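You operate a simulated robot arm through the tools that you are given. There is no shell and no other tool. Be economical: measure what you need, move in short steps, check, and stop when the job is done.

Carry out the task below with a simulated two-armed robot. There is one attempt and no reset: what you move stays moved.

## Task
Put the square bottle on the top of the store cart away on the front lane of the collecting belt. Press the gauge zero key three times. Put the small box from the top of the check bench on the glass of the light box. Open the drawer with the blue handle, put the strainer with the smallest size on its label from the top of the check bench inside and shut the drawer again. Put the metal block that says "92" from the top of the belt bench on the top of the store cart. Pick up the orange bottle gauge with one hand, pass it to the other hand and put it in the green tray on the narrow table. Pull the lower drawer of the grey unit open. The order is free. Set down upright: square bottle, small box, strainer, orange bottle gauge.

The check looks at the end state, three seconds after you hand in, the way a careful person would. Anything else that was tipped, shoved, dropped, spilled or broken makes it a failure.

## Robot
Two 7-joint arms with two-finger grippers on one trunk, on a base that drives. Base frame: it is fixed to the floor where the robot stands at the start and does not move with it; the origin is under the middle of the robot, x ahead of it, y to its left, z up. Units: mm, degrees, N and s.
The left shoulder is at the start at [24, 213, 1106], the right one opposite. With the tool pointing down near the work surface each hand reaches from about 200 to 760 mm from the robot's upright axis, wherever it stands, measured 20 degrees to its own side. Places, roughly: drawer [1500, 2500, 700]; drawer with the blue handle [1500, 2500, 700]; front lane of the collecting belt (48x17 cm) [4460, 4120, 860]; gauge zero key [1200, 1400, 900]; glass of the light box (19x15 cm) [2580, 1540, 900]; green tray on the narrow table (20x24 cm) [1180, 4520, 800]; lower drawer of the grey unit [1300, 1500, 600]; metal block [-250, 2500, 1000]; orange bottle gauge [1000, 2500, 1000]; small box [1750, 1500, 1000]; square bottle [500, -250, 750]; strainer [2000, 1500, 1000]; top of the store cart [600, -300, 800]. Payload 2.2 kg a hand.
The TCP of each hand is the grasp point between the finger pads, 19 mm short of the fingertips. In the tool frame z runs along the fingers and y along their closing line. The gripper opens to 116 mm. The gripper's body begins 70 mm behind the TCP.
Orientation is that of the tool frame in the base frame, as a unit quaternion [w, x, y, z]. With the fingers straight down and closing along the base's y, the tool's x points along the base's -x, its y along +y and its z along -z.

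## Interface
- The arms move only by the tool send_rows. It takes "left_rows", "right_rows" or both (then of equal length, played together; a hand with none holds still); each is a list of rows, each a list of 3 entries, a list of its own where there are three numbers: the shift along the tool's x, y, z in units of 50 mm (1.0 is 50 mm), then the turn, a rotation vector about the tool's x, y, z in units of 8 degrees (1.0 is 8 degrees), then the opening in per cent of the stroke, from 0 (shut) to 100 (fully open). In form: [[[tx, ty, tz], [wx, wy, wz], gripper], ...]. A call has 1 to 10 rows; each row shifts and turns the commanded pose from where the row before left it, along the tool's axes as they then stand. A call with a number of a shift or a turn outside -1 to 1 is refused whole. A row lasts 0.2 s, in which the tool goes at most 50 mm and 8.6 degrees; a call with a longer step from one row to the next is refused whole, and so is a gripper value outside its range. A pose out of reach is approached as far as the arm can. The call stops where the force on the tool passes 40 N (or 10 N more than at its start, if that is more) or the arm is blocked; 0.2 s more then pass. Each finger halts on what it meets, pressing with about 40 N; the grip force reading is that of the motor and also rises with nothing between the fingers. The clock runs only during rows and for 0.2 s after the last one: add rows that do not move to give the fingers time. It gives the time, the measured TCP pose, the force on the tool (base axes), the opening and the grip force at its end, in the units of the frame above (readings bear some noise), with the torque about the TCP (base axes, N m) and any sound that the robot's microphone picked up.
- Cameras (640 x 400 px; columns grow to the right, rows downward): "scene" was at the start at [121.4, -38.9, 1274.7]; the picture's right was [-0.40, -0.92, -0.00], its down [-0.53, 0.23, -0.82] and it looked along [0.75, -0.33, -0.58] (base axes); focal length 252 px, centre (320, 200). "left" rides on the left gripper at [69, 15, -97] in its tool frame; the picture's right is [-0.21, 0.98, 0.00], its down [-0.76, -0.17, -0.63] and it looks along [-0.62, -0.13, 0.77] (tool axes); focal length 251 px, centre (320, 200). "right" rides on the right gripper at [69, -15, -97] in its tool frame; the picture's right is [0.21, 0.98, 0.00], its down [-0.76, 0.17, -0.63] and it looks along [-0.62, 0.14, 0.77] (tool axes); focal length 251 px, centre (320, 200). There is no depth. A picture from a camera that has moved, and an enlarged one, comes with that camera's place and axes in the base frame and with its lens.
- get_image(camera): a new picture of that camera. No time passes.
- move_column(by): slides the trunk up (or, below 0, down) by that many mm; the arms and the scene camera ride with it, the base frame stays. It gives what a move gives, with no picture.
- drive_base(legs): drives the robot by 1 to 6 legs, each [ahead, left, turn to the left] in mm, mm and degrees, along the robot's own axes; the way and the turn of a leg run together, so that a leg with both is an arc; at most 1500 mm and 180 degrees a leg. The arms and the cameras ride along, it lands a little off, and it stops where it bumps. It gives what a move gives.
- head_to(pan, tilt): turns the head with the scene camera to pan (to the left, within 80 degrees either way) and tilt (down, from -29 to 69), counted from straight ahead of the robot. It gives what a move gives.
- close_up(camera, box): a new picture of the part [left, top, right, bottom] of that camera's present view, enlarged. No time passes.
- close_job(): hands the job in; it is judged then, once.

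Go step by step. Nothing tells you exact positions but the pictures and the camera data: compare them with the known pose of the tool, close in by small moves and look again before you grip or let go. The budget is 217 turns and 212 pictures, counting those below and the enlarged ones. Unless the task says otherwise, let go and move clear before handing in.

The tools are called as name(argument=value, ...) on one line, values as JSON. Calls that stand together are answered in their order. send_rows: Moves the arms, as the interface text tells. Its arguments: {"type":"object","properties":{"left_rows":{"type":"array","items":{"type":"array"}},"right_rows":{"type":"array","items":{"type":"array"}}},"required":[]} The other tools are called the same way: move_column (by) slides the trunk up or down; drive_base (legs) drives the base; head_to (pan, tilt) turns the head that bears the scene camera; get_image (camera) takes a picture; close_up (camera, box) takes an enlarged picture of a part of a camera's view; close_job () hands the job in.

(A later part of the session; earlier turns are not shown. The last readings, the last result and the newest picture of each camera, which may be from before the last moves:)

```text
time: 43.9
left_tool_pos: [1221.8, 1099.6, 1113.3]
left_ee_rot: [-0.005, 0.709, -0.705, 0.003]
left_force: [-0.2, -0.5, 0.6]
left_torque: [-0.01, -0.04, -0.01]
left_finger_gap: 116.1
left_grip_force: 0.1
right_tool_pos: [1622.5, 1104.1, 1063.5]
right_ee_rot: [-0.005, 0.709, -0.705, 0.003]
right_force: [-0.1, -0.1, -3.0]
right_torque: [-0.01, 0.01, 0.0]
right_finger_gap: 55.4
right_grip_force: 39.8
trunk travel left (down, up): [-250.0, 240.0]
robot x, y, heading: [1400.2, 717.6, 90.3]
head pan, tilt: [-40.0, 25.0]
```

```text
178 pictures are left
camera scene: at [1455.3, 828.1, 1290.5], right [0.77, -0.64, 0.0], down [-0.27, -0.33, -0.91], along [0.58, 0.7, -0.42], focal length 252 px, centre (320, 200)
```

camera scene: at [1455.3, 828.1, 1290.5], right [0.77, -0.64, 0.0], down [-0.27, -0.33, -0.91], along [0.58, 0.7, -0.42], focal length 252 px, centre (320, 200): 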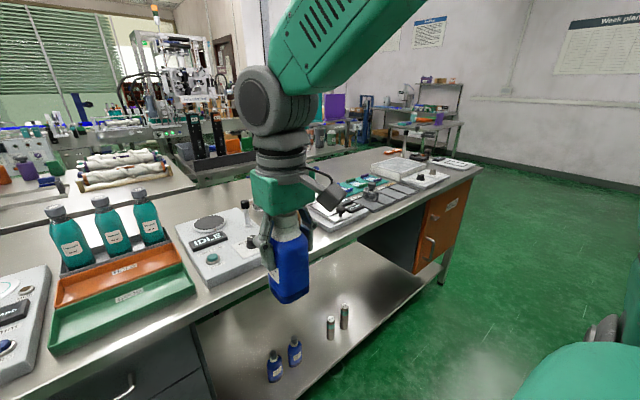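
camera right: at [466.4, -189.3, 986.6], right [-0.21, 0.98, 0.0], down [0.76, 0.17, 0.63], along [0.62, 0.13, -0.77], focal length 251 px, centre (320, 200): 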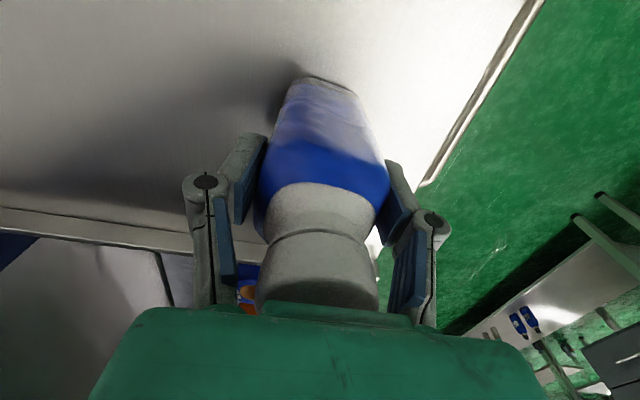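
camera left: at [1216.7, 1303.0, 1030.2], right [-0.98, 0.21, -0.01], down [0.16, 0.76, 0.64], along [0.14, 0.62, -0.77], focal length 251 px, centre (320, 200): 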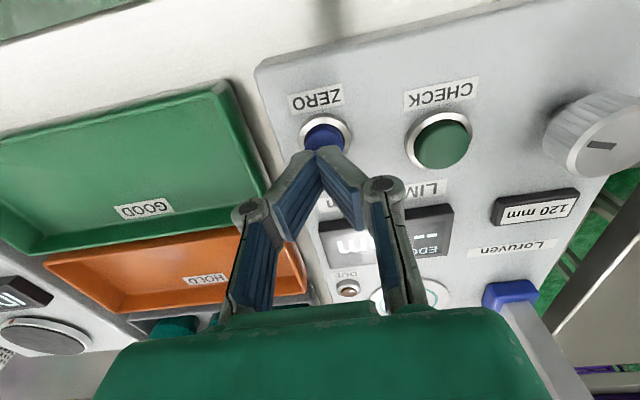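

Now strafe further along the bench to view the small box, strainers and light box on the way to the belt.

drive_base(legs=[[-60, 0, 0], [0, -850, 0]])

head_to(pan=0, tilt=30)

get_image(camera="scene")

head_to(pan=-38, tilt=10)

get_image(camera="scene")

```text
time: 49.0
left_tool_pos: [2057.6, 1043.1, 1112.9]
left_ee_rot: [-0.007, 0.71, -0.704, 0.004]
left_force: [-0.6, 0.3, 0.4]
left_torque: [-0.01, -0.01, -0.01]
left_finger_gap: 115.9
left_grip_force: 0.0
right_tool_pos: [2458.6, 1047.8, 1065.1]
right_ee_rot: [-0.007, 0.708, -0.706, 0.004]
right_force: [-0.5, 0.4, -3.5]
right_torque: [0.02, -0.04, 0.03]
right_finger_gap: 55.5
right_grip_force: 39.9
trunk travel left (down, up): [-250.0, 240.0]
robot x, y, heading: [2237.5, 662.3, 90.2]
head pan, tilt: [-40.0, 25.0]
```

```text
time: 50.0
left_tool_pos: [2055.8, 1042.0, 1113.5]
left_ee_rot: [-0.008, 0.71, -0.704, 0.004]
left_force: [-0.8, 0.4, 0.0]
left_torque: [0.01, -0.02, 0.06]
left_finger_gap: 116.1
left_grip_force: 0.0
right_tool_pos: [2456.5, 1046.3, 1064.7]
right_ee_rot: [-0.008, 0.709, -0.705, 0.004]
right_force: [0.6, -0.6, -3.4]
right_torque: [-0.02, -0.03, -0.02]
right_finger_gap: 55.5
right_grip_force: 40.0
trunk travel left (down, up): [-250.0, 240.0]
robot x, y, heading: [2237.6, 659.7, 90.3]
head pan, tilt: [0.0, 30.0]
```

```text
177 pictures are left
camera scene: at [2231.6, 791.9, 1282.5], right [1.0, 0.0, 0.0], down [0.0, -0.5, -0.86], along [0.0, 0.86, -0.5], focal length 252 px, centre (320, 200)
```

scene: 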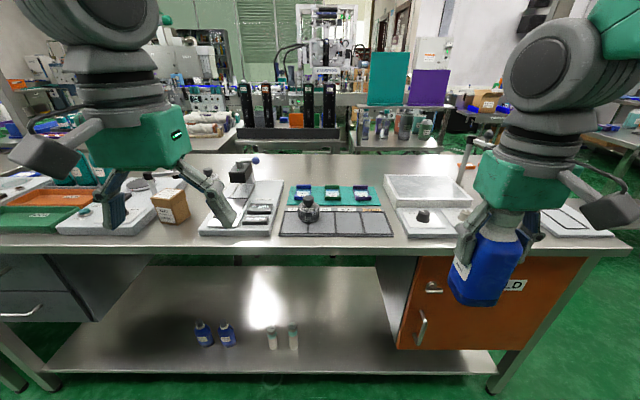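

```text
time: 51.1
left_tool_pos: [2059.8, 1040.3, 1113.2]
left_ee_rot: [-0.006, 0.709, -0.705, 0.003]
left_force: [0.5, -0.5, -0.3]
left_torque: [0.0, 0.0, 0.01]
left_finger_gap: 116.1
left_grip_force: 0.0
right_tool_pos: [2459.8, 1046.5, 1064.8]
right_ee_rot: [-0.006, 0.71, -0.705, 0.002]
right_force: [-1.0, 0.3, -3.8]
right_torque: [-0.03, 0.0, 0.0]
right_finger_gap: 55.4
right_grip_force: 40.4
trunk travel left (down, up): [-250.0, 240.0]
robot x, y, heading: [2239.0, 658.5, 90.4]
head pan, tilt: [-38.0, 10.0]
```

```text
176 pictures are left
camera scene: at [2293.2, 775.0, 1314.9], right [0.79, -0.61, 0.0], down [-0.11, -0.14, -0.98], along [0.6, 0.78, -0.18], focal length 252 px, centre (320, 200)
```

scene: 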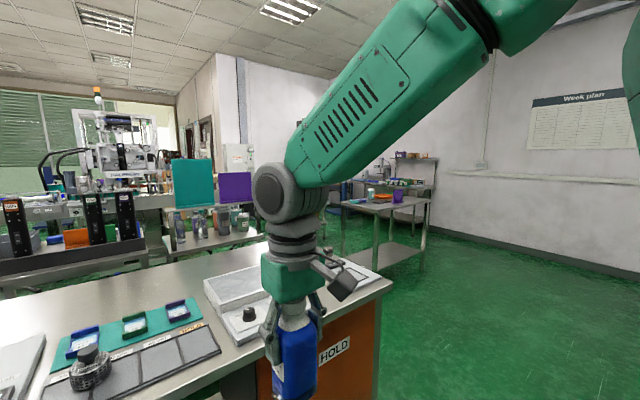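

head_to(pan=0, tilt=30)

close_up(camera="scene", box=[130, 140, 400, 260])

close_up(camera="scene", box=[340, 20, 640, 180])

close_up(camera="scene", box=[180, 60, 440, 160])

```text
time: 52.1
left_tool_pos: [2059.9, 1041.5, 1113.9]
left_ee_rot: [-0.006, 0.709, -0.705, 0.002]
left_force: [-0.1, 0.4, 0.2]
left_torque: [-0.02, 0.0, 0.01]
left_finger_gap: 116.0
left_grip_force: 0.2
right_tool_pos: [2460.7, 1046.7, 1064.6]
right_ee_rot: [-0.005, 0.708, -0.706, 0.002]
right_force: [0.1, -0.7, -3.9]
right_torque: [-0.01, 0.03, -0.02]
right_finger_gap: 55.4
right_grip_force: 40.3
trunk travel left (down, up): [-250.0, 240.0]
robot x, y, heading: [2241.5, 657.8, 90.4]
head pan, tilt: [0.0, 30.0]
```

```text
2.37 times, centred on (265, 200) of scene
camera zoom: at [2236.6, 791.8, 1282.5], right [1.0, 0.0, 0.0], down [0.0, -0.5, -0.86], along [0.0, 0.86, -0.5], focal length 598 px, centre (450, 200)
```

zoom: 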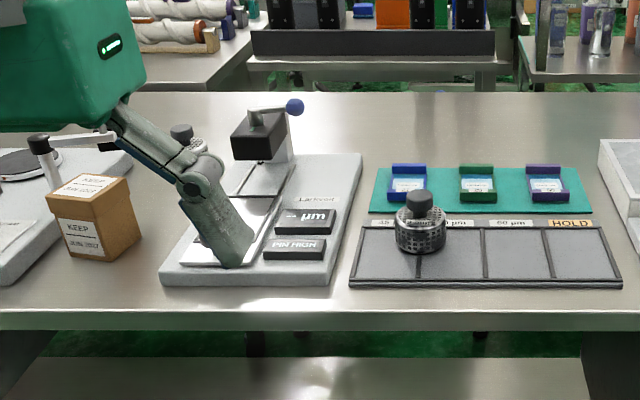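

```text
2.13 times, centred on (490, 100) of scene
camera zoom: at [2236.6, 791.8, 1282.5], right [1.0, 0.0, 0.0], down [0.0, -0.5, -0.86], along [0.0, 0.86, -0.5], focal length 538 px, centre (-43, 413)
```

zoom: 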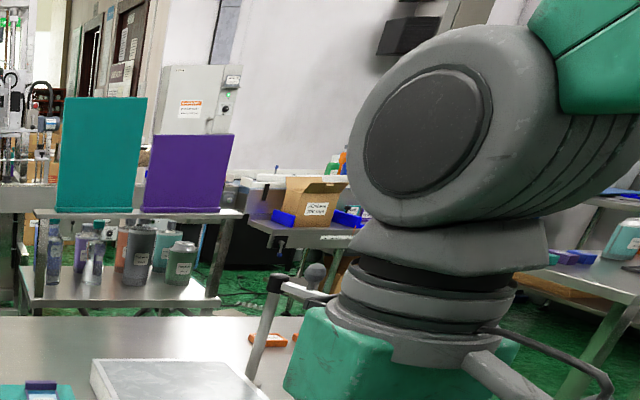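

```text
2.46 times, centred on (310, 110) of scene
camera zoom: at [2236.6, 791.8, 1282.5], right [1.0, 0.0, 0.0], down [0.0, -0.5, -0.86], along [0.0, 0.86, -0.5], focal length 620 px, centre (345, 422)
```

zoom: 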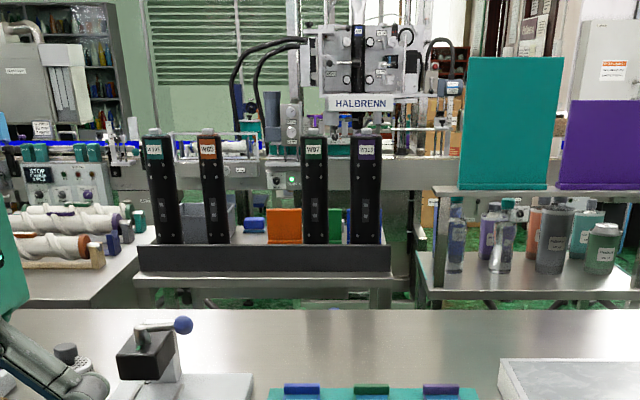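

Three labelled items lie on the teal mat and a steel pot next to them; I'll come back for those. Continue to the belt with the bottle: first past the bench end.

drive_base(legs=[[0, -1350, 0], [300, 0, 0]])

head_to(pan=0, tilt=12)

get_image(camera="scene")

head_to(pan=45, tilt=12)

get_image(camera="scene")

head_to(pan=-40, tilt=12)

get_image(camera="scene")

```text
time: 60.6
left_tool_pos: [3427.0, 1341.9, 1113.1]
left_ee_rot: [0.007, -0.705, 0.709, -0.002]
left_force: [0.3, 1.0, -0.1]
left_torque: [0.01, 0.0, 0.03]
left_finger_gap: 116.1
left_grip_force: 0.0
right_tool_pos: [3826.5, 1343.9, 1064.6]
right_ee_rot: [0.007, -0.705, 0.709, -0.004]
right_force: [0.5, 1.4, -2.2]
right_torque: [-0.05, 0.01, 0.02]
right_finger_gap: 55.3
right_grip_force: 40.4
trunk travel left (down, up): [-250.0, 240.0]
robot x, y, heading: [3602.7, 958.3, 89.5]
head pan, tilt: [0.0, 30.0]
```

```text
time: 61.4
left_tool_pos: [3427.3, 1338.8, 1113.6]
left_ee_rot: [0.007, -0.706, 0.709, -0.002]
left_force: [-0.3, 0.4, -0.2]
left_torque: [-0.01, 0.0, 0.01]
left_finger_gap: 116.1
left_grip_force: 0.0
right_tool_pos: [3828.2, 1340.5, 1065.9]
right_ee_rot: [0.007, -0.705, 0.71, -0.001]
right_force: [0.6, 0.1, -3.0]
right_torque: [0.0, 0.03, 0.01]
right_finger_gap: 55.4
right_grip_force: 39.8
trunk travel left (down, up): [-250.0, 240.0]
robot x, y, heading: [3602.2, 962.1, 89.2]
head pan, tilt: [0.0, 12.0]
```

```text
172 pictures are left
camera scene: at [3600.5, 1093.2, 1311.5], right [1.0, -0.01, 0.0], down [0.0, -0.21, -0.98], along [0.01, 0.98, -0.21], focal length 252 px, centre (320, 200)
```

scene: 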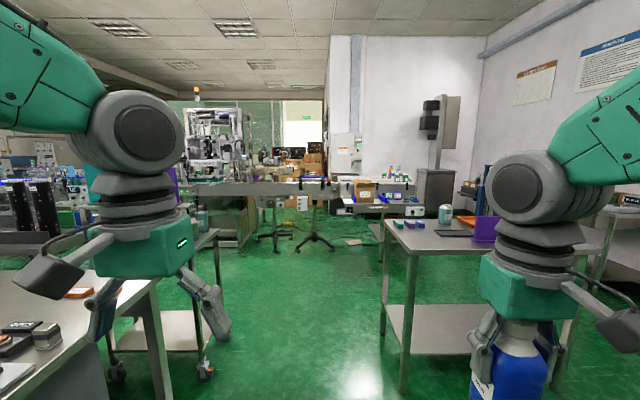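

```text
time: 62.5
left_tool_pos: [3428.1, 1340.3, 1114.6]
left_ee_rot: [0.006, -0.705, 0.709, -0.001]
left_force: [-0.2, 0.4, -0.1]
left_torque: [-0.01, 0.02, -0.04]
left_finger_gap: 115.9
left_grip_force: 0.1
right_tool_pos: [3828.0, 1340.7, 1065.6]
right_ee_rot: [0.007, -0.705, 0.71, -0.001]
right_force: [0.0, 0.2, -3.2]
right_torque: [-0.04, -0.02, 0.03]
right_finger_gap: 55.2
right_grip_force: 39.8
trunk travel left (down, up): [-250.0, 240.0]
robot x, y, heading: [3600.2, 960.4, 89.7]
head pan, tilt: [45.0, 12.0]
```

```text
171 pictures are left
camera scene: at [3534.5, 1066.7, 1311.7], right [0.71, 0.7, 0.0], down [0.15, -0.15, -0.98], along [-0.69, 0.7, -0.21], focal length 252 px, centre (320, 200)
```

scene: 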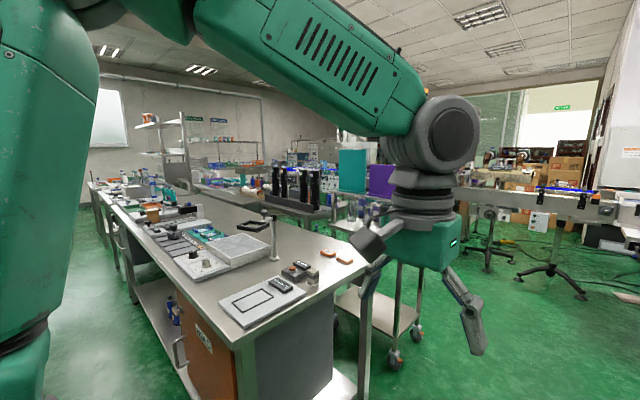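

```text
time: 64.1
left_tool_pos: [3427.0, 1340.0, 1114.3]
left_ee_rot: [0.007, -0.705, 0.709, -0.002]
left_force: [-0.5, -0.7, -0.7]
left_torque: [0.0, 0.01, 0.02]
left_finger_gap: 116.2
left_grip_force: 0.1
right_tool_pos: [3828.1, 1342.0, 1064.4]
right_ee_rot: [0.006, -0.704, 0.71, -0.002]
right_force: [-0.4, -0.6, -3.3]
right_torque: [0.02, 0.01, 0.0]
right_finger_gap: 55.5
right_grip_force: 40.5
trunk travel left (down, up): [-250.0, 240.0]
robot x, y, heading: [3603.2, 958.8, 89.3]
head pan, tilt: [-40.0, 12.0]
```

```text
170 pictures are left
camera scene: at [3660.5, 1071.2, 1311.6], right [0.76, -0.65, 0.0], down [-0.14, -0.16, -0.98], along [0.63, 0.74, -0.21], focal length 252 px, centre (320, 200)
```

scene: 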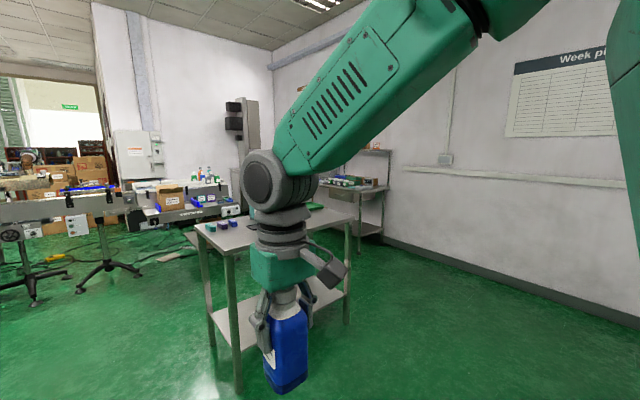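

The aisle at x≈3000–4020 is free. I'll drive forward to y≈2900 and look at the collecting belt.

drive_base(legs=[[0, 60, 0], [1500, 0, 0], [500, 0, 0]])

head_to(pan=-25, tilt=20)

get_image(camera="scene")

head_to(pan=35, tilt=15)

get_image(camera="scene")

```text
time: 74.7
left_tool_pos: [3427.5, 3358.7, 1120.6]
left_ee_rot: [-0.004, -0.702, 0.712, 0.012]
left_force: [1.0, 0.0, 0.3]
left_torque: [0.02, 0.13, 0.0]
left_finger_gap: 115.8
left_grip_force: 0.1
right_tool_pos: [3825.3, 3356.6, 1058.1]
right_ee_rot: [-0.007, -0.702, 0.712, 0.011]
right_force: [1.5, -0.6, -4.0]
right_torque: [-0.04, 0.12, 0.01]
right_finger_gap: 55.1
right_grip_force: 40.4
trunk travel left (down, up): [-250.0, 240.0]
robot x, y, heading: [3565.6, 2979.2, 89.5]
head pan, tilt: [-40.0, 12.0]
```

```text
time: 75.5
left_tool_pos: [3420.0, 3359.1, 1117.6]
left_ee_rot: [-0.001, -0.701, 0.713, 0.007]
left_force: [-0.1, -0.6, -0.1]
left_torque: [0.0, 0.06, -0.01]
left_finger_gap: 115.8
left_grip_force: 0.0
right_tool_pos: [3817.5, 3358.5, 1061.2]
right_ee_rot: [-0.002, -0.702, 0.712, 0.007]
right_force: [1.5, 0.2, -3.6]
right_torque: [-0.06, 0.04, -0.04]
right_finger_gap: 55.1
right_grip_force: 39.7
trunk travel left (down, up): [-250.0, 240.0]
robot x, y, heading: [3565.2, 2978.7, 89.3]
head pan, tilt: [-25.0, 20.0]
```

```text
169 pictures are left
camera scene: at [3602.2, 3105.0, 1298.6], right [0.9, -0.43, 0.0], down [-0.14, -0.31, -0.94], along [0.41, 0.85, -0.34], focal length 252 px, centre (320, 200)
```

scene: 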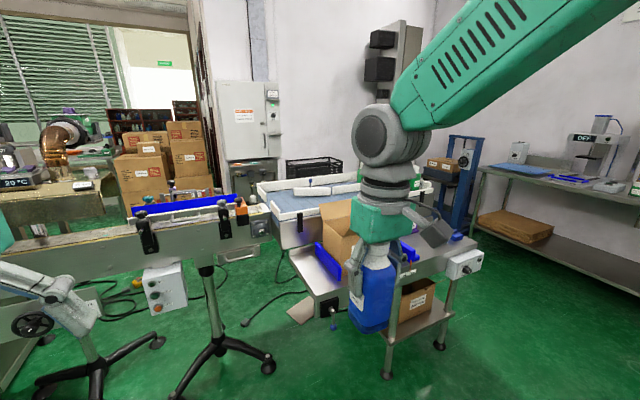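

```text
time: 76.8
left_tool_pos: [3381.4, 3358.4, 1114.8]
left_ee_rot: [0.01, -0.703, 0.711, -0.003]
left_force: [-0.9, 0.4, 0.4]
left_torque: [0.03, -0.06, 0.0]
left_finger_gap: 116.0
left_grip_force: 0.0
right_tool_pos: [3782.1, 3357.8, 1067.3]
right_ee_rot: [0.008, -0.703, 0.711, -0.003]
right_force: [-1.2, 0.7, -2.7]
right_torque: [0.02, -0.06, 0.03]
right_finger_gap: 55.3
right_grip_force: 39.6
trunk travel left (down, up): [-250.0, 240.0]
robot x, y, heading: [3560.4, 2977.1, 89.3]
head pan, tilt: [35.0, 15.0]
```

```text
168 pictures are left
camera scene: at [3505.6, 3097.1, 1306.9], right [0.83, 0.56, 0.0], down [0.14, -0.22, -0.97], along [-0.54, 0.8, -0.26], focal length 252 px, centre (320, 200)
```

scene: 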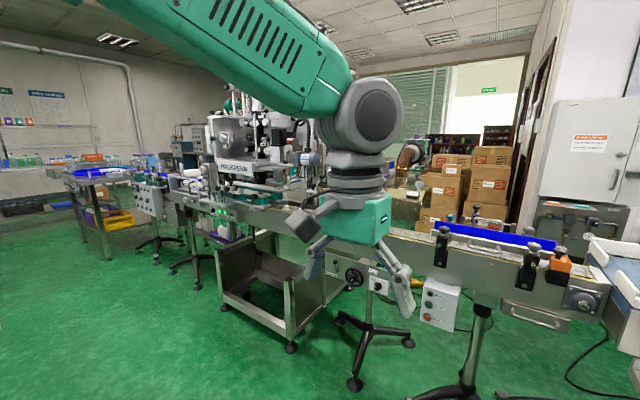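

head_to(pan=-35, tilt=22)

close_up(camera="scene", box=[160, 110, 480, 310])

```text
time: 78.2
left_tool_pos: [3446.8, 3357.1, 1121.5]
left_ee_rot: [-0.009, -0.701, 0.713, 0.016]
left_force: [1.2, -0.1, 0.4]
left_torque: [-0.03, 0.1, 0.01]
left_finger_gap: 115.8
left_grip_force: 0.0
right_tool_pos: [3844.2, 3356.3, 1055.8]
right_ee_rot: [-0.01, -0.7, 0.714, 0.015]
right_force: [1.6, -0.9, -3.4]
right_torque: [-0.01, 0.1, 0.02]
right_finger_gap: 55.2
right_grip_force: 39.9
trunk travel left (down, up): [-250.0, 240.0]
robot x, y, heading: [3570.7, 2980.5, 89.4]
head pan, tilt: [-35.0, 22.0]
```

```text
2.00 times, centred on (320, 210) of scene
camera zoom: at [3660.0, 3094.9, 1293.3], right [0.81, -0.58, -0.02], down [-0.24, -0.31, -0.92], along [0.53, 0.75, -0.39], focal length 504 px, centre (320, 180)
```

zoom: 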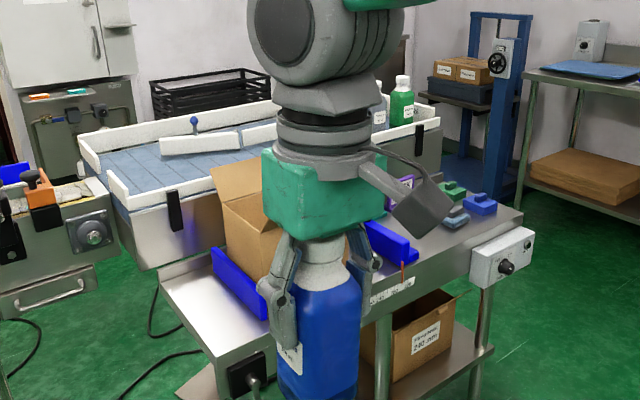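

The collecting belt is the blue one with white rails behind a packing table. I need to see the gap between the packing table and the table on my right.

head_to(pan=-70, tilt=35)

get_image(camera="scene")

get_image(camera="right")

```text
time: 79.2
left_tool_pos: [3430.6, 3358.1, 1118.1]
left_ee_rot: [-0.003, -0.702, 0.712, 0.011]
left_force: [0.1, 0.6, -0.1]
left_torque: [-0.02, 0.03, -0.01]
left_finger_gap: 116.0
left_grip_force: 0.0
right_tool_pos: [3828.5, 3358.0, 1058.1]
right_ee_rot: [-0.006, -0.702, 0.712, 0.011]
right_force: [1.1, -1.5, -4.0]
right_torque: [-0.02, 0.05, 0.0]
right_finger_gap: 55.3
right_grip_force: 40.3
trunk travel left (down, up): [-250.0, 240.0]
robot x, y, heading: [3568.8, 2978.7, 89.3]
head pan, tilt: [-70.0, 35.0]
```

```text
166 pictures are left
camera scene: at [3692.5, 3048.8, 1270.8], right [0.33, -0.94, -0.01], down [-0.57, -0.19, -0.8], along [0.75, 0.27, -0.6], focal length 252 px, centre (320, 200)
```

scene: 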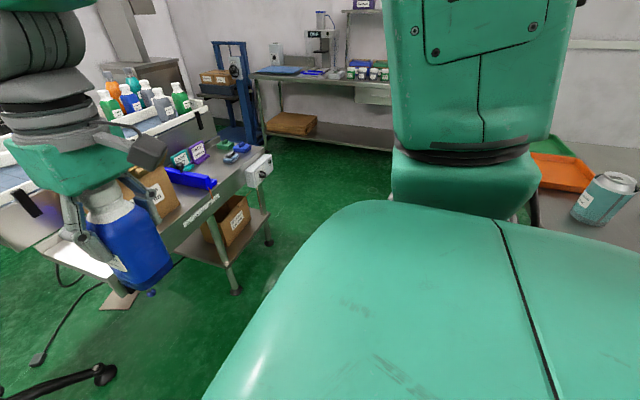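

```text
165 pictures are left
camera right: at [3845.2, 3286.8, 1153.7], right [-0.98, -0.2, 0.02], down [-0.14, 0.76, 0.64], along [-0.14, 0.62, -0.77], focal length 251 px, centre (320, 200)
```

right: 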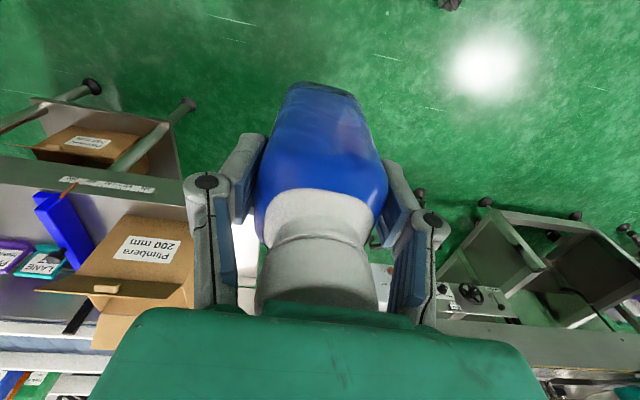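

The packing table's front legs are at y≈3778 (x 4330 and 4715), and the gap is about 1 m deep. I'll raise the bottle and strafe to stand in front of the belt.

send_rows(right_rows=[[[0, 0, -0.6], [0, 0, 0], 20], [[0, 0, -0.8], [0, 0, 0], 20], [[0, 0, -0.8], [0, 0, 0], 20]])

drive_base(legs=[[250, 0, 0], [0, -660, 0]])

head_to(pan=-5, tilt=30)

get_image(camera="scene")

get_image(camera="right")

```text
time: 80.2
left_tool_pos: [3375.0, 3353.9, 1113.4]
left_ee_rot: [0.015, -0.703, 0.711, -0.007]
left_force: [-1.6, 1.0, 0.0]
left_torque: [0.01, -0.11, 0.01]
left_finger_gap: 115.8
left_grip_force: 0.1
right_tool_pos: [3773.4, 3353.5, 1181.7]
right_ee_rot: [0.012, -0.703, 0.711, -0.006]
right_force: [-1.1, -0.2, -2.8]
right_torque: [0.01, -0.08, 0.02]
right_finger_gap: 55.3
right_grip_force: 40.2
trunk travel left (down, up): [-250.0, 240.0]
robot x, y, heading: [3565.2, 2978.1, 89.5]
head pan, tilt: [-70.0, 35.0]
stopped in row 3 (right hand): the arm was blocked; the commanded pose is now the measured one
```

```text
time: 85.3
left_tool_pos: [4078.8, 3600.7, 1115.9]
left_ee_rot: [0.002, -0.702, 0.713, 0.005]
left_force: [0.4, 0.2, -0.8]
left_torque: [-0.01, 0.01, 0.03]
left_finger_gap: 116.4
left_grip_force: 0.0
right_tool_pos: [4477.6, 3600.1, 1173.4]
right_ee_rot: [0.0, -0.703, 0.712, 0.003]
right_force: [0.3, -0.1, -2.5]
right_torque: [0.01, 0.02, -0.03]
right_finger_gap: 55.2
right_grip_force: 39.9
trunk travel left (down, up): [-250.0, 240.0]
robot x, y, heading: [4239.4, 3220.7, 89.5]
head pan, tilt: [-70.0, 35.0]
```

```text
time: 86.7
left_tool_pos: [4053.4, 3594.7, 1114.0]
left_ee_rot: [0.015, -0.702, 0.712, -0.003]
left_force: [0.1, -0.5, 0.8]
left_torque: [0.0, 0.0, -0.02]
left_finger_gap: 115.5
left_grip_force: 0.1
right_tool_pos: [4449.0, 3595.0, 1182.6]
right_ee_rot: [0.011, -0.703, 0.711, -0.004]
right_force: [-0.5, -0.9, -1.9]
right_torque: [0.03, -0.06, 0.01]
right_finger_gap: 55.2
right_grip_force: 39.4
trunk travel left (down, up): [-250.0, 240.0]
robot x, y, heading: [4239.8, 3223.5, 89.2]
head pan, tilt: [-5.0, 30.0]
```

```text
164 pictures are left
camera scene: at [4225.2, 3352.5, 1282.1], right [1.0, -0.1, 0.02], down [-0.03, -0.5, -0.87], along [0.09, 0.86, -0.5], focal length 252 px, centre (320, 200)
```

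scene: 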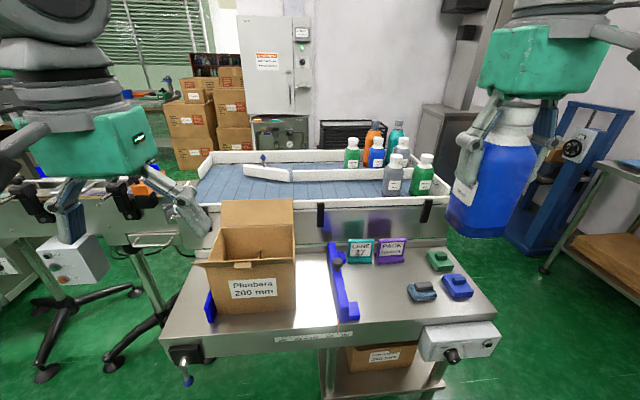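

```text
163 pictures are left
camera right: at [4462.0, 3523.3, 1278.0], right [-0.98, -0.2, -0.02], down [-0.17, 0.75, 0.64], along [-0.11, 0.63, -0.77], focal length 251 px, centre (320, 200)
```

right: 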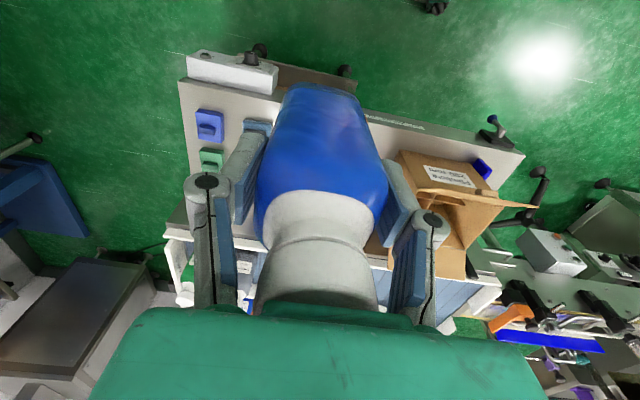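

close_up(camera="scene", box=[180, 110, 460, 260])

```text
2.29 times, centred on (320, 185) of scene
camera zoom: at [4225.2, 3352.5, 1282.1], right [1.0, -0.1, 0.02], down [-0.03, -0.5, -0.87], along [0.09, 0.86, -0.5], focal length 576 px, centre (320, 234)
```

zoom: 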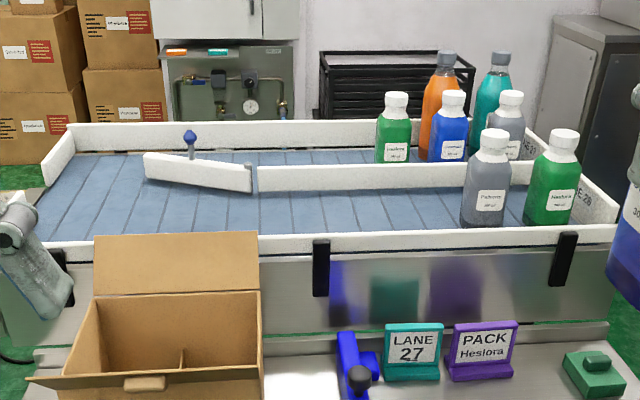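

The front lane is free around (4400,4115), left of a grey bottle. I'll drive 200 mm closer and let things settle.

drive_base(legs=[[195, 40, 0]])

send_rows(right_rows=[[[0, 0, 0], [0, 0, 0], 20], [[0, 0, 0], [0, 0, 0], 20], [[0, 0, 0], [0, 0, 0], 20], [[0, 0, 0], [0, 0, 0], 20], [[0, 0, 0], [0, 0, 0], 20], [[0, 0, 0], [0, 0, 0], 20]])

get_image(camera="scene")

```text
time: 88.3
left_tool_pos: [3958.3, 3794.5, 1105.8]
left_ee_rot: [0.028, -0.703, 0.71, -0.019]
left_force: [-3.2, -0.9, 1.1]
left_torque: [0.04, -0.29, 0.01]
left_finger_gap: 116.0
left_grip_force: 0.1
right_tool_pos: [4352.4, 3793.8, 1189.5]
right_ee_rot: [0.026, -0.704, 0.71, -0.019]
right_force: [-5.5, 0.8, -2.8]
right_torque: [-0.05, -0.31, -0.02]
right_finger_gap: 55.4
right_grip_force: 39.8
trunk travel left (down, up): [-250.0, 240.0]
robot x, y, heading: [4188.4, 3420.4, 89.5]
head pan, tilt: [-5.0, 30.0]
```

```text
time: 89.7
left_tool_pos: [4014.6, 3792.2, 1109.7]
left_ee_rot: [0.003, -0.703, 0.712, -0.006]
left_force: [0.6, -1.0, -0.5]
left_torque: [-0.01, 0.01, -0.01]
left_finger_gap: 116.1
left_grip_force: 0.1
right_tool_pos: [4413.6, 3791.2, 1180.2]
right_ee_rot: [0.007, -0.703, 0.711, 0.001]
right_force: [0.7, -1.3, -2.0]
right_torque: [0.03, 0.02, 0.0]
right_finger_gap: 55.2
right_grip_force: 40.0
trunk travel left (down, up): [-250.0, 240.0]
robot x, y, heading: [4194.9, 3424.0, 89.2]
head pan, tilt: [-5.0, 30.0]
```

```text
161 pictures are left
camera scene: at [4235.0, 3549.8, 1281.2], right [0.99, -0.1, -0.03], down [-0.07, -0.5, -0.86], along [0.07, 0.86, -0.51], focal length 252 px, centre (320, 200)
```

scene: 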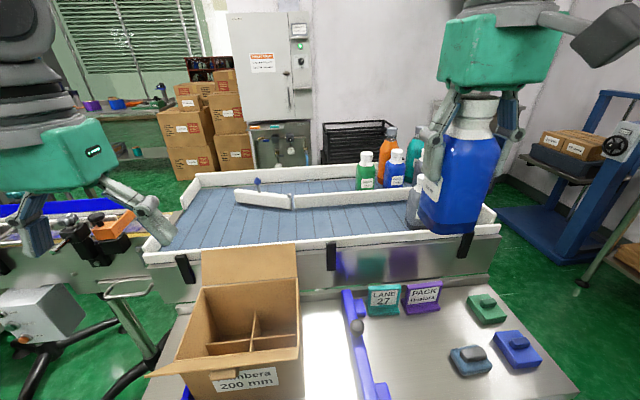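

The robot sways a little after driving; I'll move the bottle forward over the lane slowly and check after settling.

send_rows(right_rows=[[[-0.6, 0, 0], [0, 0, 0], 20], [[-0.7, 0, 0], [0, 0, 0], 20], [[-0.7, 0, 0], [0, 0, 0], 20], [[-0.7, 0, 0], [0, 0, 0], 20], [[-0.7, 0, 0], [0, 0, 0], 20], [[-0.7, 0, 0], [0, 0, 0], 20], [[-0.7, 0, 0], [0, 0, 0], 20], [[-0.7, 0, 0], [0, 0, 0], 20], [[-0.6, 0, 0], [0, 0, 0], 20], [[0, 0, 0], [0, 0, 0], 20]])

get_image(camera="right")

get_image(camera="scene")

```text
time: 91.9
left_tool_pos: [3999.0, 3791.7, 1112.3]
left_ee_rot: [0.014, -0.702, 0.712, -0.007]
left_force: [0.1, -0.5, 0.8]
left_torque: [0.07, -0.01, 0.0]
left_finger_gap: 116.0
left_grip_force: 0.1
right_tool_pos: [4399.4, 4083.4, 1184.0]
right_ee_rot: [0.012, -0.703, 0.711, -0.006]
right_force: [-0.7, -0.2, -2.5]
right_torque: [-0.04, -0.04, -0.02]
right_finger_gap: 55.1
right_grip_force: 40.3
right hand out of reach, approached as far as the arm can: row 9
trunk travel left (down, up): [-250.0, 240.0]
robot x, y, heading: [4186.7, 3421.3, 89.4]
head pan, tilt: [-5.0, 30.0]
```

```text
160 pictures are left
camera right: at [4412.3, 4013.7, 1278.9], right [-0.98, -0.2, -0.03], down [-0.17, 0.75, 0.64], along [-0.11, 0.63, -0.77], focal length 251 px, centre (320, 200)
```

right: 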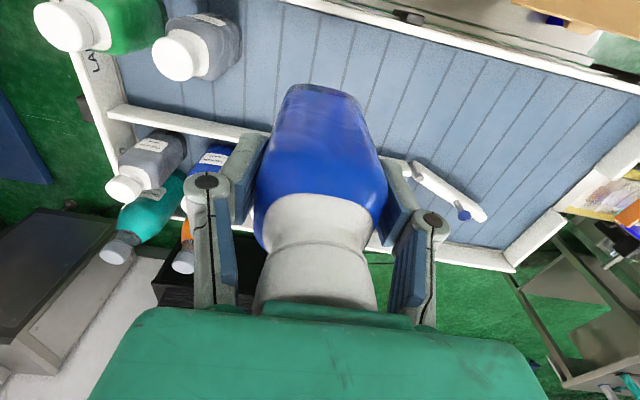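

```text
159 pictures are left
camera scene: at [4166.8, 3551.2, 1281.9], right [1.0, -0.1, 0.02], down [-0.03, -0.5, -0.87], along [0.09, 0.86, -0.5], focal length 252 px, centre (320, 200)
```

scene: 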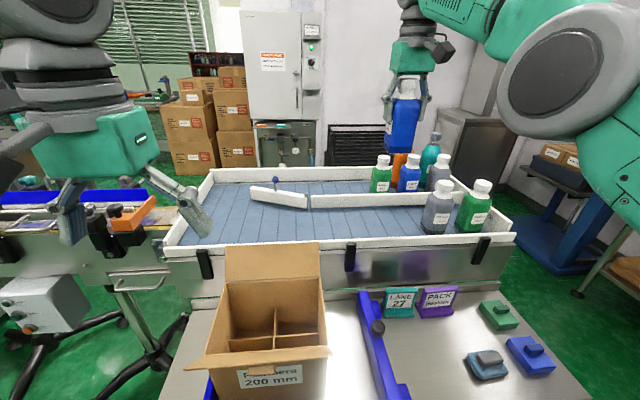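

The arm's reach ends at y≈4083; the lane spans about 4040–4215. I'll drive 40 mm closer.

drive_base(legs=[[40, 0, 0]])

send_rows(right_rows=[[[0, 0, 0.5], [0, 0, 0], 20], [[0, 0, 0.5], [0, 0, 0], 20], [[0, 0, 0.5], [0, 0, 0], 20], [[0, 0, 0.5], [0, 0, 0], 20], [[0, 0, 0], [0, 0, 0], 20], [[0, 0, 0], [0, 0, 0], 20], [[0, 0, 0], [0, 0, 0], 20], [[0, 0, 0], [0, 0, 0], 20]])

get_image(camera="right")

close_up(camera="scene", box=[220, 80, 540, 280])

```text
time: 92.8
left_tool_pos: [4002.6, 3829.9, 1114.8]
left_ee_rot: [0.014, -0.702, 0.712, -0.006]
left_force: [0.0, 0.9, 1.4]
left_torque: [0.01, 0.0, -0.01]
left_finger_gap: 116.0
left_grip_force: 0.1
right_tool_pos: [4405.1, 4123.1, 1183.2]
right_ee_rot: [0.011, -0.703, 0.711, -0.005]
right_force: [0.0, -0.1, -3.2]
right_torque: [-0.06, -0.01, 0.0]
right_finger_gap: 55.5
right_grip_force: 39.8
trunk travel left (down, up): [-250.0, 240.0]
robot x, y, heading: [4192.7, 3458.3, 89.2]
head pan, tilt: [-5.0, 30.0]
```

```text
time: 94.6
left_tool_pos: [4042.5, 3828.7, 1119.4]
left_ee_rot: [0.001, -0.701, 0.713, 0.005]
left_force: [0.7, 0.6, 0.2]
left_torque: [0.05, 0.05, 0.01]
left_finger_gap: 115.9
left_grip_force: 0.2
right_tool_pos: [4445.4, 4121.8, 1078.8]
right_ee_rot: [0.001, -0.702, 0.713, 0.009]
right_force: [0.3, 0.4, -2.8]
right_torque: [0.02, 0.05, 0.02]
right_finger_gap: 55.1
right_grip_force: 40.4
trunk travel left (down, up): [-250.0, 240.0]
robot x, y, heading: [4195.2, 3460.7, 89.3]
head pan, tilt: [-5.0, 30.0]
```

```text
158 pictures are left
camera right: at [4461.1, 4051.3, 1174.0], right [-0.98, -0.2, 0.01], down [-0.15, 0.75, 0.64], along [-0.14, 0.63, -0.76], focal length 251 px, centre (320, 200)
```

right: 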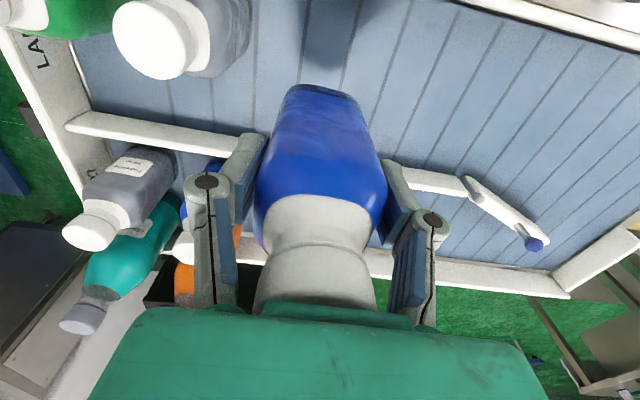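

```text
2.00 times, centred on (380, 180) of scene
camera zoom: at [4192.9, 3591.7, 1282.2], right [1.0, -0.1, 0.01], down [-0.04, -0.5, -0.86], along [0.09, 0.86, -0.5], focal length 504 px, centre (200, 240)
```

zoom: 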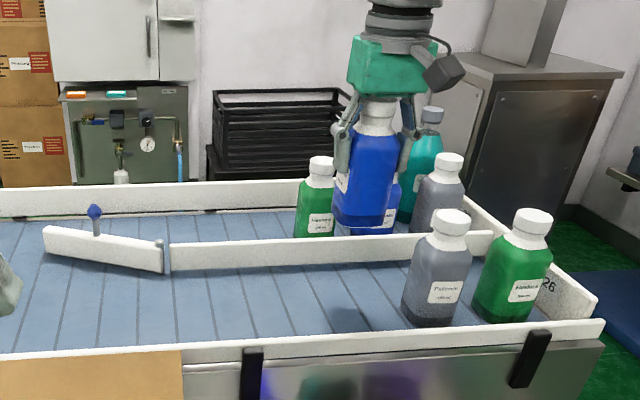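

Let the sway die out before descending.

send_rows(right_rows=[[[0, 0.3, 0], [0, 0, 0], 20], [[0, 0.2, 0], [0, 0, 0], 20], [[0, 0, 0], [0, 0, 0], 20], [[0, 0, 0], [0, 0, 0], 20], [[0, 0, 0], [0, 0, 0], 20], [[0, 0, 0], [0, 0, 0], 20], [[0, 0, 0], [0, 0, 0], 20], [[0, 0, 0], [0, 0, 0], 20], [[0, 0, 0], [0, 0, 0], 20], [[0, 0, 0], [0, 0, 0], 20]])

send_rows(right_rows=[[[0, 0, 0], [0, 0, 0], 20], [[0, 0, 0], [0, 0, 0], 20], [[0, 0, 0], [0, 0, 0], 20], [[0, 0, 0], [0, 0, 0], 20], [[0, 0, 0], [0, 0, 0], 20], [[0, 0, 0], [0, 0, 0], 20], [[0, 0, 0], [0, 0, 0], 20], [[0, 0, 0], [0, 0, 0], 20], [[0, 0, 0], [0, 0, 0], 20], [[0, 0, 0], [0, 0, 0], 20]])

send_rows(right_rows=[[[0, 0, 0], [0, 0, 0], 20], [[0, 0, 0], [0, 0, 0], 20], [[0, 0, 0], [0, 0, 0], 20], [[0, 0, 0], [0, 0, 0], 20]])

close_up(camera="scene", box=[220, 80, 540, 280])

```text
time: 97.0
left_tool_pos: [3964.3, 3824.3, 1100.7]
left_ee_rot: [0.015, -0.704, 0.71, -0.026]
left_force: [-3.0, -1.0, 0.1]
left_torque: [0.02, -0.23, 0.02]
left_finger_gap: 116.1
left_grip_force: 0.1
right_tool_pos: [4338.0, 4119.1, 1091.0]
right_ee_rot: [0.024, -0.707, 0.707, -0.011]
right_force: [-2.4, -0.4, -3.6]
right_torque: [-0.03, -0.18, -0.04]
right_finger_gap: 55.0
right_grip_force: 40.5
trunk travel left (down, up): [-250.0, 240.0]
robot x, y, heading: [4179.7, 3461.3, 89.4]
head pan, tilt: [-5.0, 30.0]
stopped in row 10 (right hand): the arm was blocked; the commanded pose is now the measured one
```

```text
time: 99.4
left_tool_pos: [3969.6, 3822.0, 1093.7]
left_ee_rot: [0.007, -0.703, 0.71, -0.033]
left_force: [-1.5, -0.2, 0.0]
left_torque: [-0.01, -0.11, 0.02]
left_finger_gap: 116.3
left_grip_force: 0.0
right_tool_pos: [4345.6, 4116.2, 1093.8]
right_ee_rot: [0.025, -0.705, 0.709, -0.011]
right_force: [-3.0, 0.5, -3.4]
right_torque: [-0.03, -0.2, 0.0]
right_finger_gap: 55.2
right_grip_force: 40.0
trunk travel left (down, up): [-250.0, 240.0]
robot x, y, heading: [4183.2, 3457.1, 89.5]
head pan, tilt: [-5.0, 30.0]
stopped in row 10 (right hand): the arm was blocked; the commanded pose is now the measured one
```

```text
time: 100.6
left_tool_pos: [4008.5, 3817.0, 1104.1]
left_ee_rot: [-0.003, -0.702, 0.712, -0.017]
left_force: [0.1, 0.2, -0.2]
left_torque: [0.03, 0.1, 0.0]
left_finger_gap: 116.2
left_grip_force: 0.1
right_tool_pos: [4385.4, 4112.7, 1090.5]
right_ee_rot: [0.013, -0.704, 0.71, 0.004]
right_force: [1.4, -0.4, -3.5]
right_torque: [-0.02, 0.11, -0.02]
right_finger_gap: 55.0
right_grip_force: 39.9
trunk travel left (down, up): [-250.0, 240.0]
robot x, y, heading: [4186.7, 3459.0, 89.4]
head pan, tilt: [-5.0, 30.0]
stopped in row 4 (right hand): the arm was blocked; the commanded pose is now the measured one
```

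```text
2.00 times, centred on (380, 180) of scene
camera zoom: at [4188.4, 3591.5, 1282.4], right [1.0, -0.1, 0.0], down [-0.04, -0.5, -0.86], along [0.08, 0.86, -0.5], focal length 504 px, centre (200, 240)
```

zoom: 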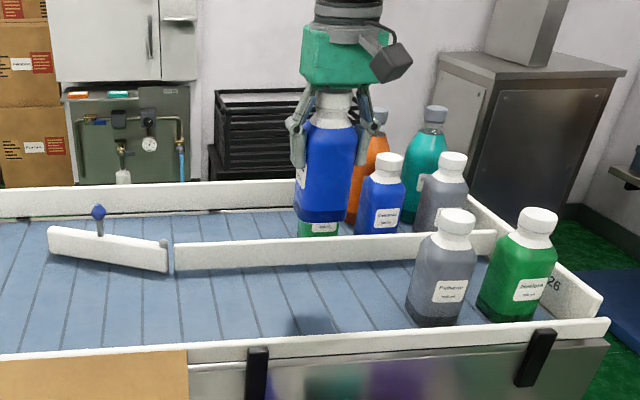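

The trunk is still swaying sideways; I'll wait it out without commanding the right arm.

send_rows(left_rows=[[[0, 0, 0], [0, 0, 0], 100], [[0, 0, 0], [0, 0, 0], 100], [[0, 0, 0], [0, 0, 0], 100], [[0, 0, 0], [0, 0, 0], 100], [[0, 0, 0], [0, 0, 0], 100]])

send_rows(left_rows=[[[0, 0, 0], [0, 0, 0], 100], [[0, 0, 0], [0, 0, 0], 100]])

send_rows(left_rows=[[[0, 0, 0], [0, 0, 0], 100]])

send_rows(left_rows=[[[0, 0, 0], [0, 0, 0], 100]])

send_rows(left_rows=[[[0, 0, 0], [0, 0, 0], 100]])

send_rows(left_rows=[[[0, 0, 0], [0, 0, 0], 100]])

```text
time: 101.8
left_tool_pos: [3998.3, 3818.5, 1097.3]
left_ee_rot: [-0.005, -0.703, 0.711, -0.025]
left_force: [-0.4, -0.3, 1.2]
left_torque: [-0.03, 0.05, -0.02]
left_finger_gap: 116.2
left_grip_force: 0.1
right_tool_pos: [4375.8, 4113.3, 1090.3]
right_ee_rot: [0.015, -0.705, 0.709, 0.003]
right_force: [0.0, -0.9, -3.8]
right_torque: [-0.05, 0.0, -0.01]
right_finger_gap: 55.5
right_grip_force: 39.3
trunk travel left (down, up): [-250.0, 240.0]
robot x, y, heading: [4184.5, 3460.0, 89.5]
head pan, tilt: [-5.0, 30.0]
```

```text
time: 102.6
left_tool_pos: [4024.8, 3815.1, 1100.8]
left_ee_rot: [-0.013, -0.702, 0.712, -0.018]
left_force: [0.8, 1.0, 0.2]
left_torque: [-0.01, 0.06, -0.03]
left_finger_gap: 116.1
left_grip_force: 0.0
right_tool_pos: [4404.0, 4110.8, 1092.2]
right_ee_rot: [0.011, -0.702, 0.712, 0.008]
right_force: [0.6, -0.8, -2.4]
right_torque: [-0.05, 0.07, -0.04]
right_finger_gap: 55.4
right_grip_force: 40.2
trunk travel left (down, up): [-250.0, 240.0]
robot x, y, heading: [4192.4, 3457.7, 89.6]
head pan, tilt: [-5.0, 30.0]
stopped in row 2 (left hand): the arm was blocked; the commanded pose is now the measured one
```

```text
time: 103.0
left_tool_pos: [3989.1, 3815.1, 1097.0]
left_ee_rot: [0.001, -0.702, 0.711, -0.027]
left_force: [-1.0, 0.0, 0.3]
left_torque: [0.0, -0.05, 0.02]
left_finger_gap: 115.9
left_grip_force: 0.0
right_tool_pos: [4366.0, 4112.0, 1095.4]
right_ee_rot: [0.019, -0.705, 0.709, -0.001]
right_force: [-2.0, -0.1, -2.6]
right_torque: [-0.06, -0.12, 0.01]
right_finger_gap: 55.1
right_grip_force: 39.9
trunk travel left (down, up): [-250.0, 240.0]
robot x, y, heading: [4188.2, 3459.6, 89.4]
head pan, tilt: [-5.0, 30.0]
```

```text
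time: 103.4
left_tool_pos: [4032.9, 3815.9, 1101.0]
left_ee_rot: [-0.014, -0.701, 0.713, -0.016]
left_force: [2.0, -0.5, -0.2]
left_torque: [0.0, 0.08, -0.04]
left_finger_gap: 116.1
left_grip_force: 0.1
right_tool_pos: [4412.0, 4110.4, 1090.1]
right_ee_rot: [0.009, -0.701, 0.713, 0.01]
right_force: [2.6, -0.5, -3.7]
right_torque: [-0.01, 0.15, 0.01]
right_finger_gap: 54.8
right_grip_force: 39.8
trunk travel left (down, up): [-250.0, 240.0]
robot x, y, heading: [4190.1, 3457.5, 89.5]
head pan, tilt: [-5.0, 30.0]
```

```text
time: 104.0
left_tool_pos: [4016.6, 3810.3, 1101.0]
left_ee_rot: [-0.01, -0.703, 0.711, -0.019]
left_force: [0.4, 0.0, -0.2]
left_torque: [0.03, 0.08, -0.02]
left_finger_gap: 115.9
left_grip_force: 0.1
right_tool_pos: [4391.9, 4108.5, 1094.1]
right_ee_rot: [0.013, -0.703, 0.711, 0.008]
right_force: [0.8, 0.3, -3.3]
right_torque: [-0.01, 0.08, 0.01]
right_finger_gap: 55.0
right_grip_force: 40.0
trunk travel left (down, up): [-250.0, 240.0]
robot x, y, heading: [4185.9, 3458.4, 89.8]
head pan, tilt: [-5.0, 30.0]
stopped in row 1 (left hand): the arm was blocked; the commanded pose is now the measured one
```

```text
time: 104.4
left_tool_pos: [3999.0, 3811.0, 1095.2]
left_ee_rot: [-0.009, -0.703, 0.711, -0.027]
left_force: [-0.5, 0.3, -0.7]
left_torque: [-0.02, 0.0, -0.01]
left_finger_gap: 115.7
left_grip_force: 0.1
right_tool_pos: [4375.0, 4109.0, 1095.5]
right_ee_rot: [0.018, -0.705, 0.709, 0.005]
right_force: [-0.7, -0.2, -2.6]
right_torque: [0.0, -0.05, -0.02]
right_finger_gap: 55.2
right_grip_force: 40.0
trunk travel left (down, up): [-250.0, 240.0]
robot x, y, heading: [4180.0, 3460.7, 89.4]
head pan, tilt: [-5.0, 30.0]
```

Idle rows seem to re-excite it ("blocked" resets). I'll pass time using tiny head tilts instead.

head_to(pan=-5, tilt=55)

head_to(pan=-5, tilt=10)

head_to(pan=-5, tilt=55)

head_to(pan=-5, tilt=30)

head_to(pan=-5, tilt=31)

head_to(pan=-5, tilt=30)

```text
time: 105.3
left_tool_pos: [3996.1, 3812.0, 1094.8]
left_ee_rot: [-0.008, -0.703, 0.71, -0.028]
left_force: [0.0, -0.1, 0.0]
left_torque: [-0.06, -0.04, -0.01]
left_finger_gap: 115.9
left_grip_force: 0.2
right_tool_pos: [4372.4, 4108.0, 1096.3]
right_ee_rot: [0.019, -0.705, 0.709, 0.004]
right_force: [-1.5, 0.6, -3.3]
right_torque: [-0.04, -0.04, 0.02]
right_finger_gap: 55.0
right_grip_force: 39.8
trunk travel left (down, up): [-250.0, 240.0]
robot x, y, heading: [4176.9, 3460.2, 89.4]
head pan, tilt: [-5.0, 55.0]
```

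```text
time: 106.4
left_tool_pos: [3992.5, 3811.3, 1096.2]
left_ee_rot: [-0.005, -0.704, 0.71, -0.027]
left_force: [-0.8, -0.2, 0.1]
left_torque: [-0.02, -0.05, 0.06]
left_finger_gap: 116.0
left_grip_force: 0.0
right_tool_pos: [4368.2, 4108.5, 1097.6]
right_ee_rot: [0.02, -0.706, 0.708, 0.002]
right_force: [-0.7, 0.1, -3.7]
right_torque: [0.0, -0.1, -0.02]
right_finger_gap: 55.2
right_grip_force: 40.3
trunk travel left (down, up): [-250.0, 240.0]
robot x, y, heading: [4180.2, 3459.4, 89.5]
head pan, tilt: [-5.0, 10.0]
```

```text
time: 107.5
left_tool_pos: [4022.2, 3810.8, 1099.7]
left_ee_rot: [-0.014, -0.702, 0.712, -0.018]
left_force: [0.0, -1.1, -0.7]
left_torque: [0.02, 0.03, -0.02]
left_finger_gap: 116.2
left_grip_force: 0.1
right_tool_pos: [4401.9, 4108.8, 1093.5]
right_ee_rot: [0.011, -0.703, 0.711, 0.01]
right_force: [1.1, 0.1, -3.0]
right_torque: [-0.03, 0.08, -0.03]
right_finger_gap: 55.3
right_grip_force: 39.7
trunk travel left (down, up): [-250.0, 240.0]
robot x, y, heading: [4191.5, 3457.0, 89.6]
head pan, tilt: [-5.0, 55.0]
```

```text
time: 108.4
left_tool_pos: [4023.5, 3811.3, 1100.4]
left_ee_rot: [-0.014, -0.702, 0.712, -0.019]
left_force: [0.3, 0.2, -0.7]
left_torque: [0.02, 0.02, -0.04]
left_finger_gap: 115.8
left_grip_force: 0.1
right_tool_pos: [4399.8, 4107.8, 1091.3]
right_ee_rot: [0.011, -0.704, 0.711, 0.01]
right_force: [1.2, -0.6, -2.9]
right_torque: [0.0, 0.06, -0.01]
right_finger_gap: 55.4
right_grip_force: 39.8
trunk travel left (down, up): [-250.0, 240.0]
robot x, y, heading: [4188.6, 3457.9, 89.3]
head pan, tilt: [-5.0, 30.0]
```

```text
time: 109.0
left_tool_pos: [3997.2, 3811.2, 1096.2]
left_ee_rot: [-0.006, -0.703, 0.71, -0.025]
left_force: [0.0, 0.0, 0.3]
left_torque: [-0.01, -0.01, -0.05]
left_finger_gap: 116.2
left_grip_force: 0.1
right_tool_pos: [4375.6, 4107.2, 1097.3]
right_ee_rot: [0.018, -0.705, 0.709, 0.004]
right_force: [-0.3, -0.3, -3.7]
right_torque: [-0.03, 0.02, -0.02]
right_finger_gap: 55.2
right_grip_force: 40.5
trunk travel left (down, up): [-250.0, 240.0]
robot x, y, heading: [4181.9, 3455.8, 89.5]
head pan, tilt: [-5.0, 31.0]
```

```text
time: 109.6
left_tool_pos: [3994.8, 3812.8, 1095.9]
left_ee_rot: [-0.006, -0.703, 0.71, -0.028]
left_force: [0.0, 0.0, 0.0]
left_torque: [0.02, -0.06, 0.0]
left_finger_gap: 115.9
left_grip_force: 0.1
right_tool_pos: [4369.9, 4107.8, 1096.4]
right_ee_rot: [0.018, -0.706, 0.708, 0.003]
right_force: [-0.3, -0.3, -2.9]
right_torque: [-0.03, -0.05, 0.01]
right_finger_gap: 55.2
right_grip_force: 40.4
trunk travel left (down, up): [-250.0, 240.0]
robot x, y, heading: [4180.9, 3456.7, 89.2]
head pan, tilt: [-5.0, 30.0]
```

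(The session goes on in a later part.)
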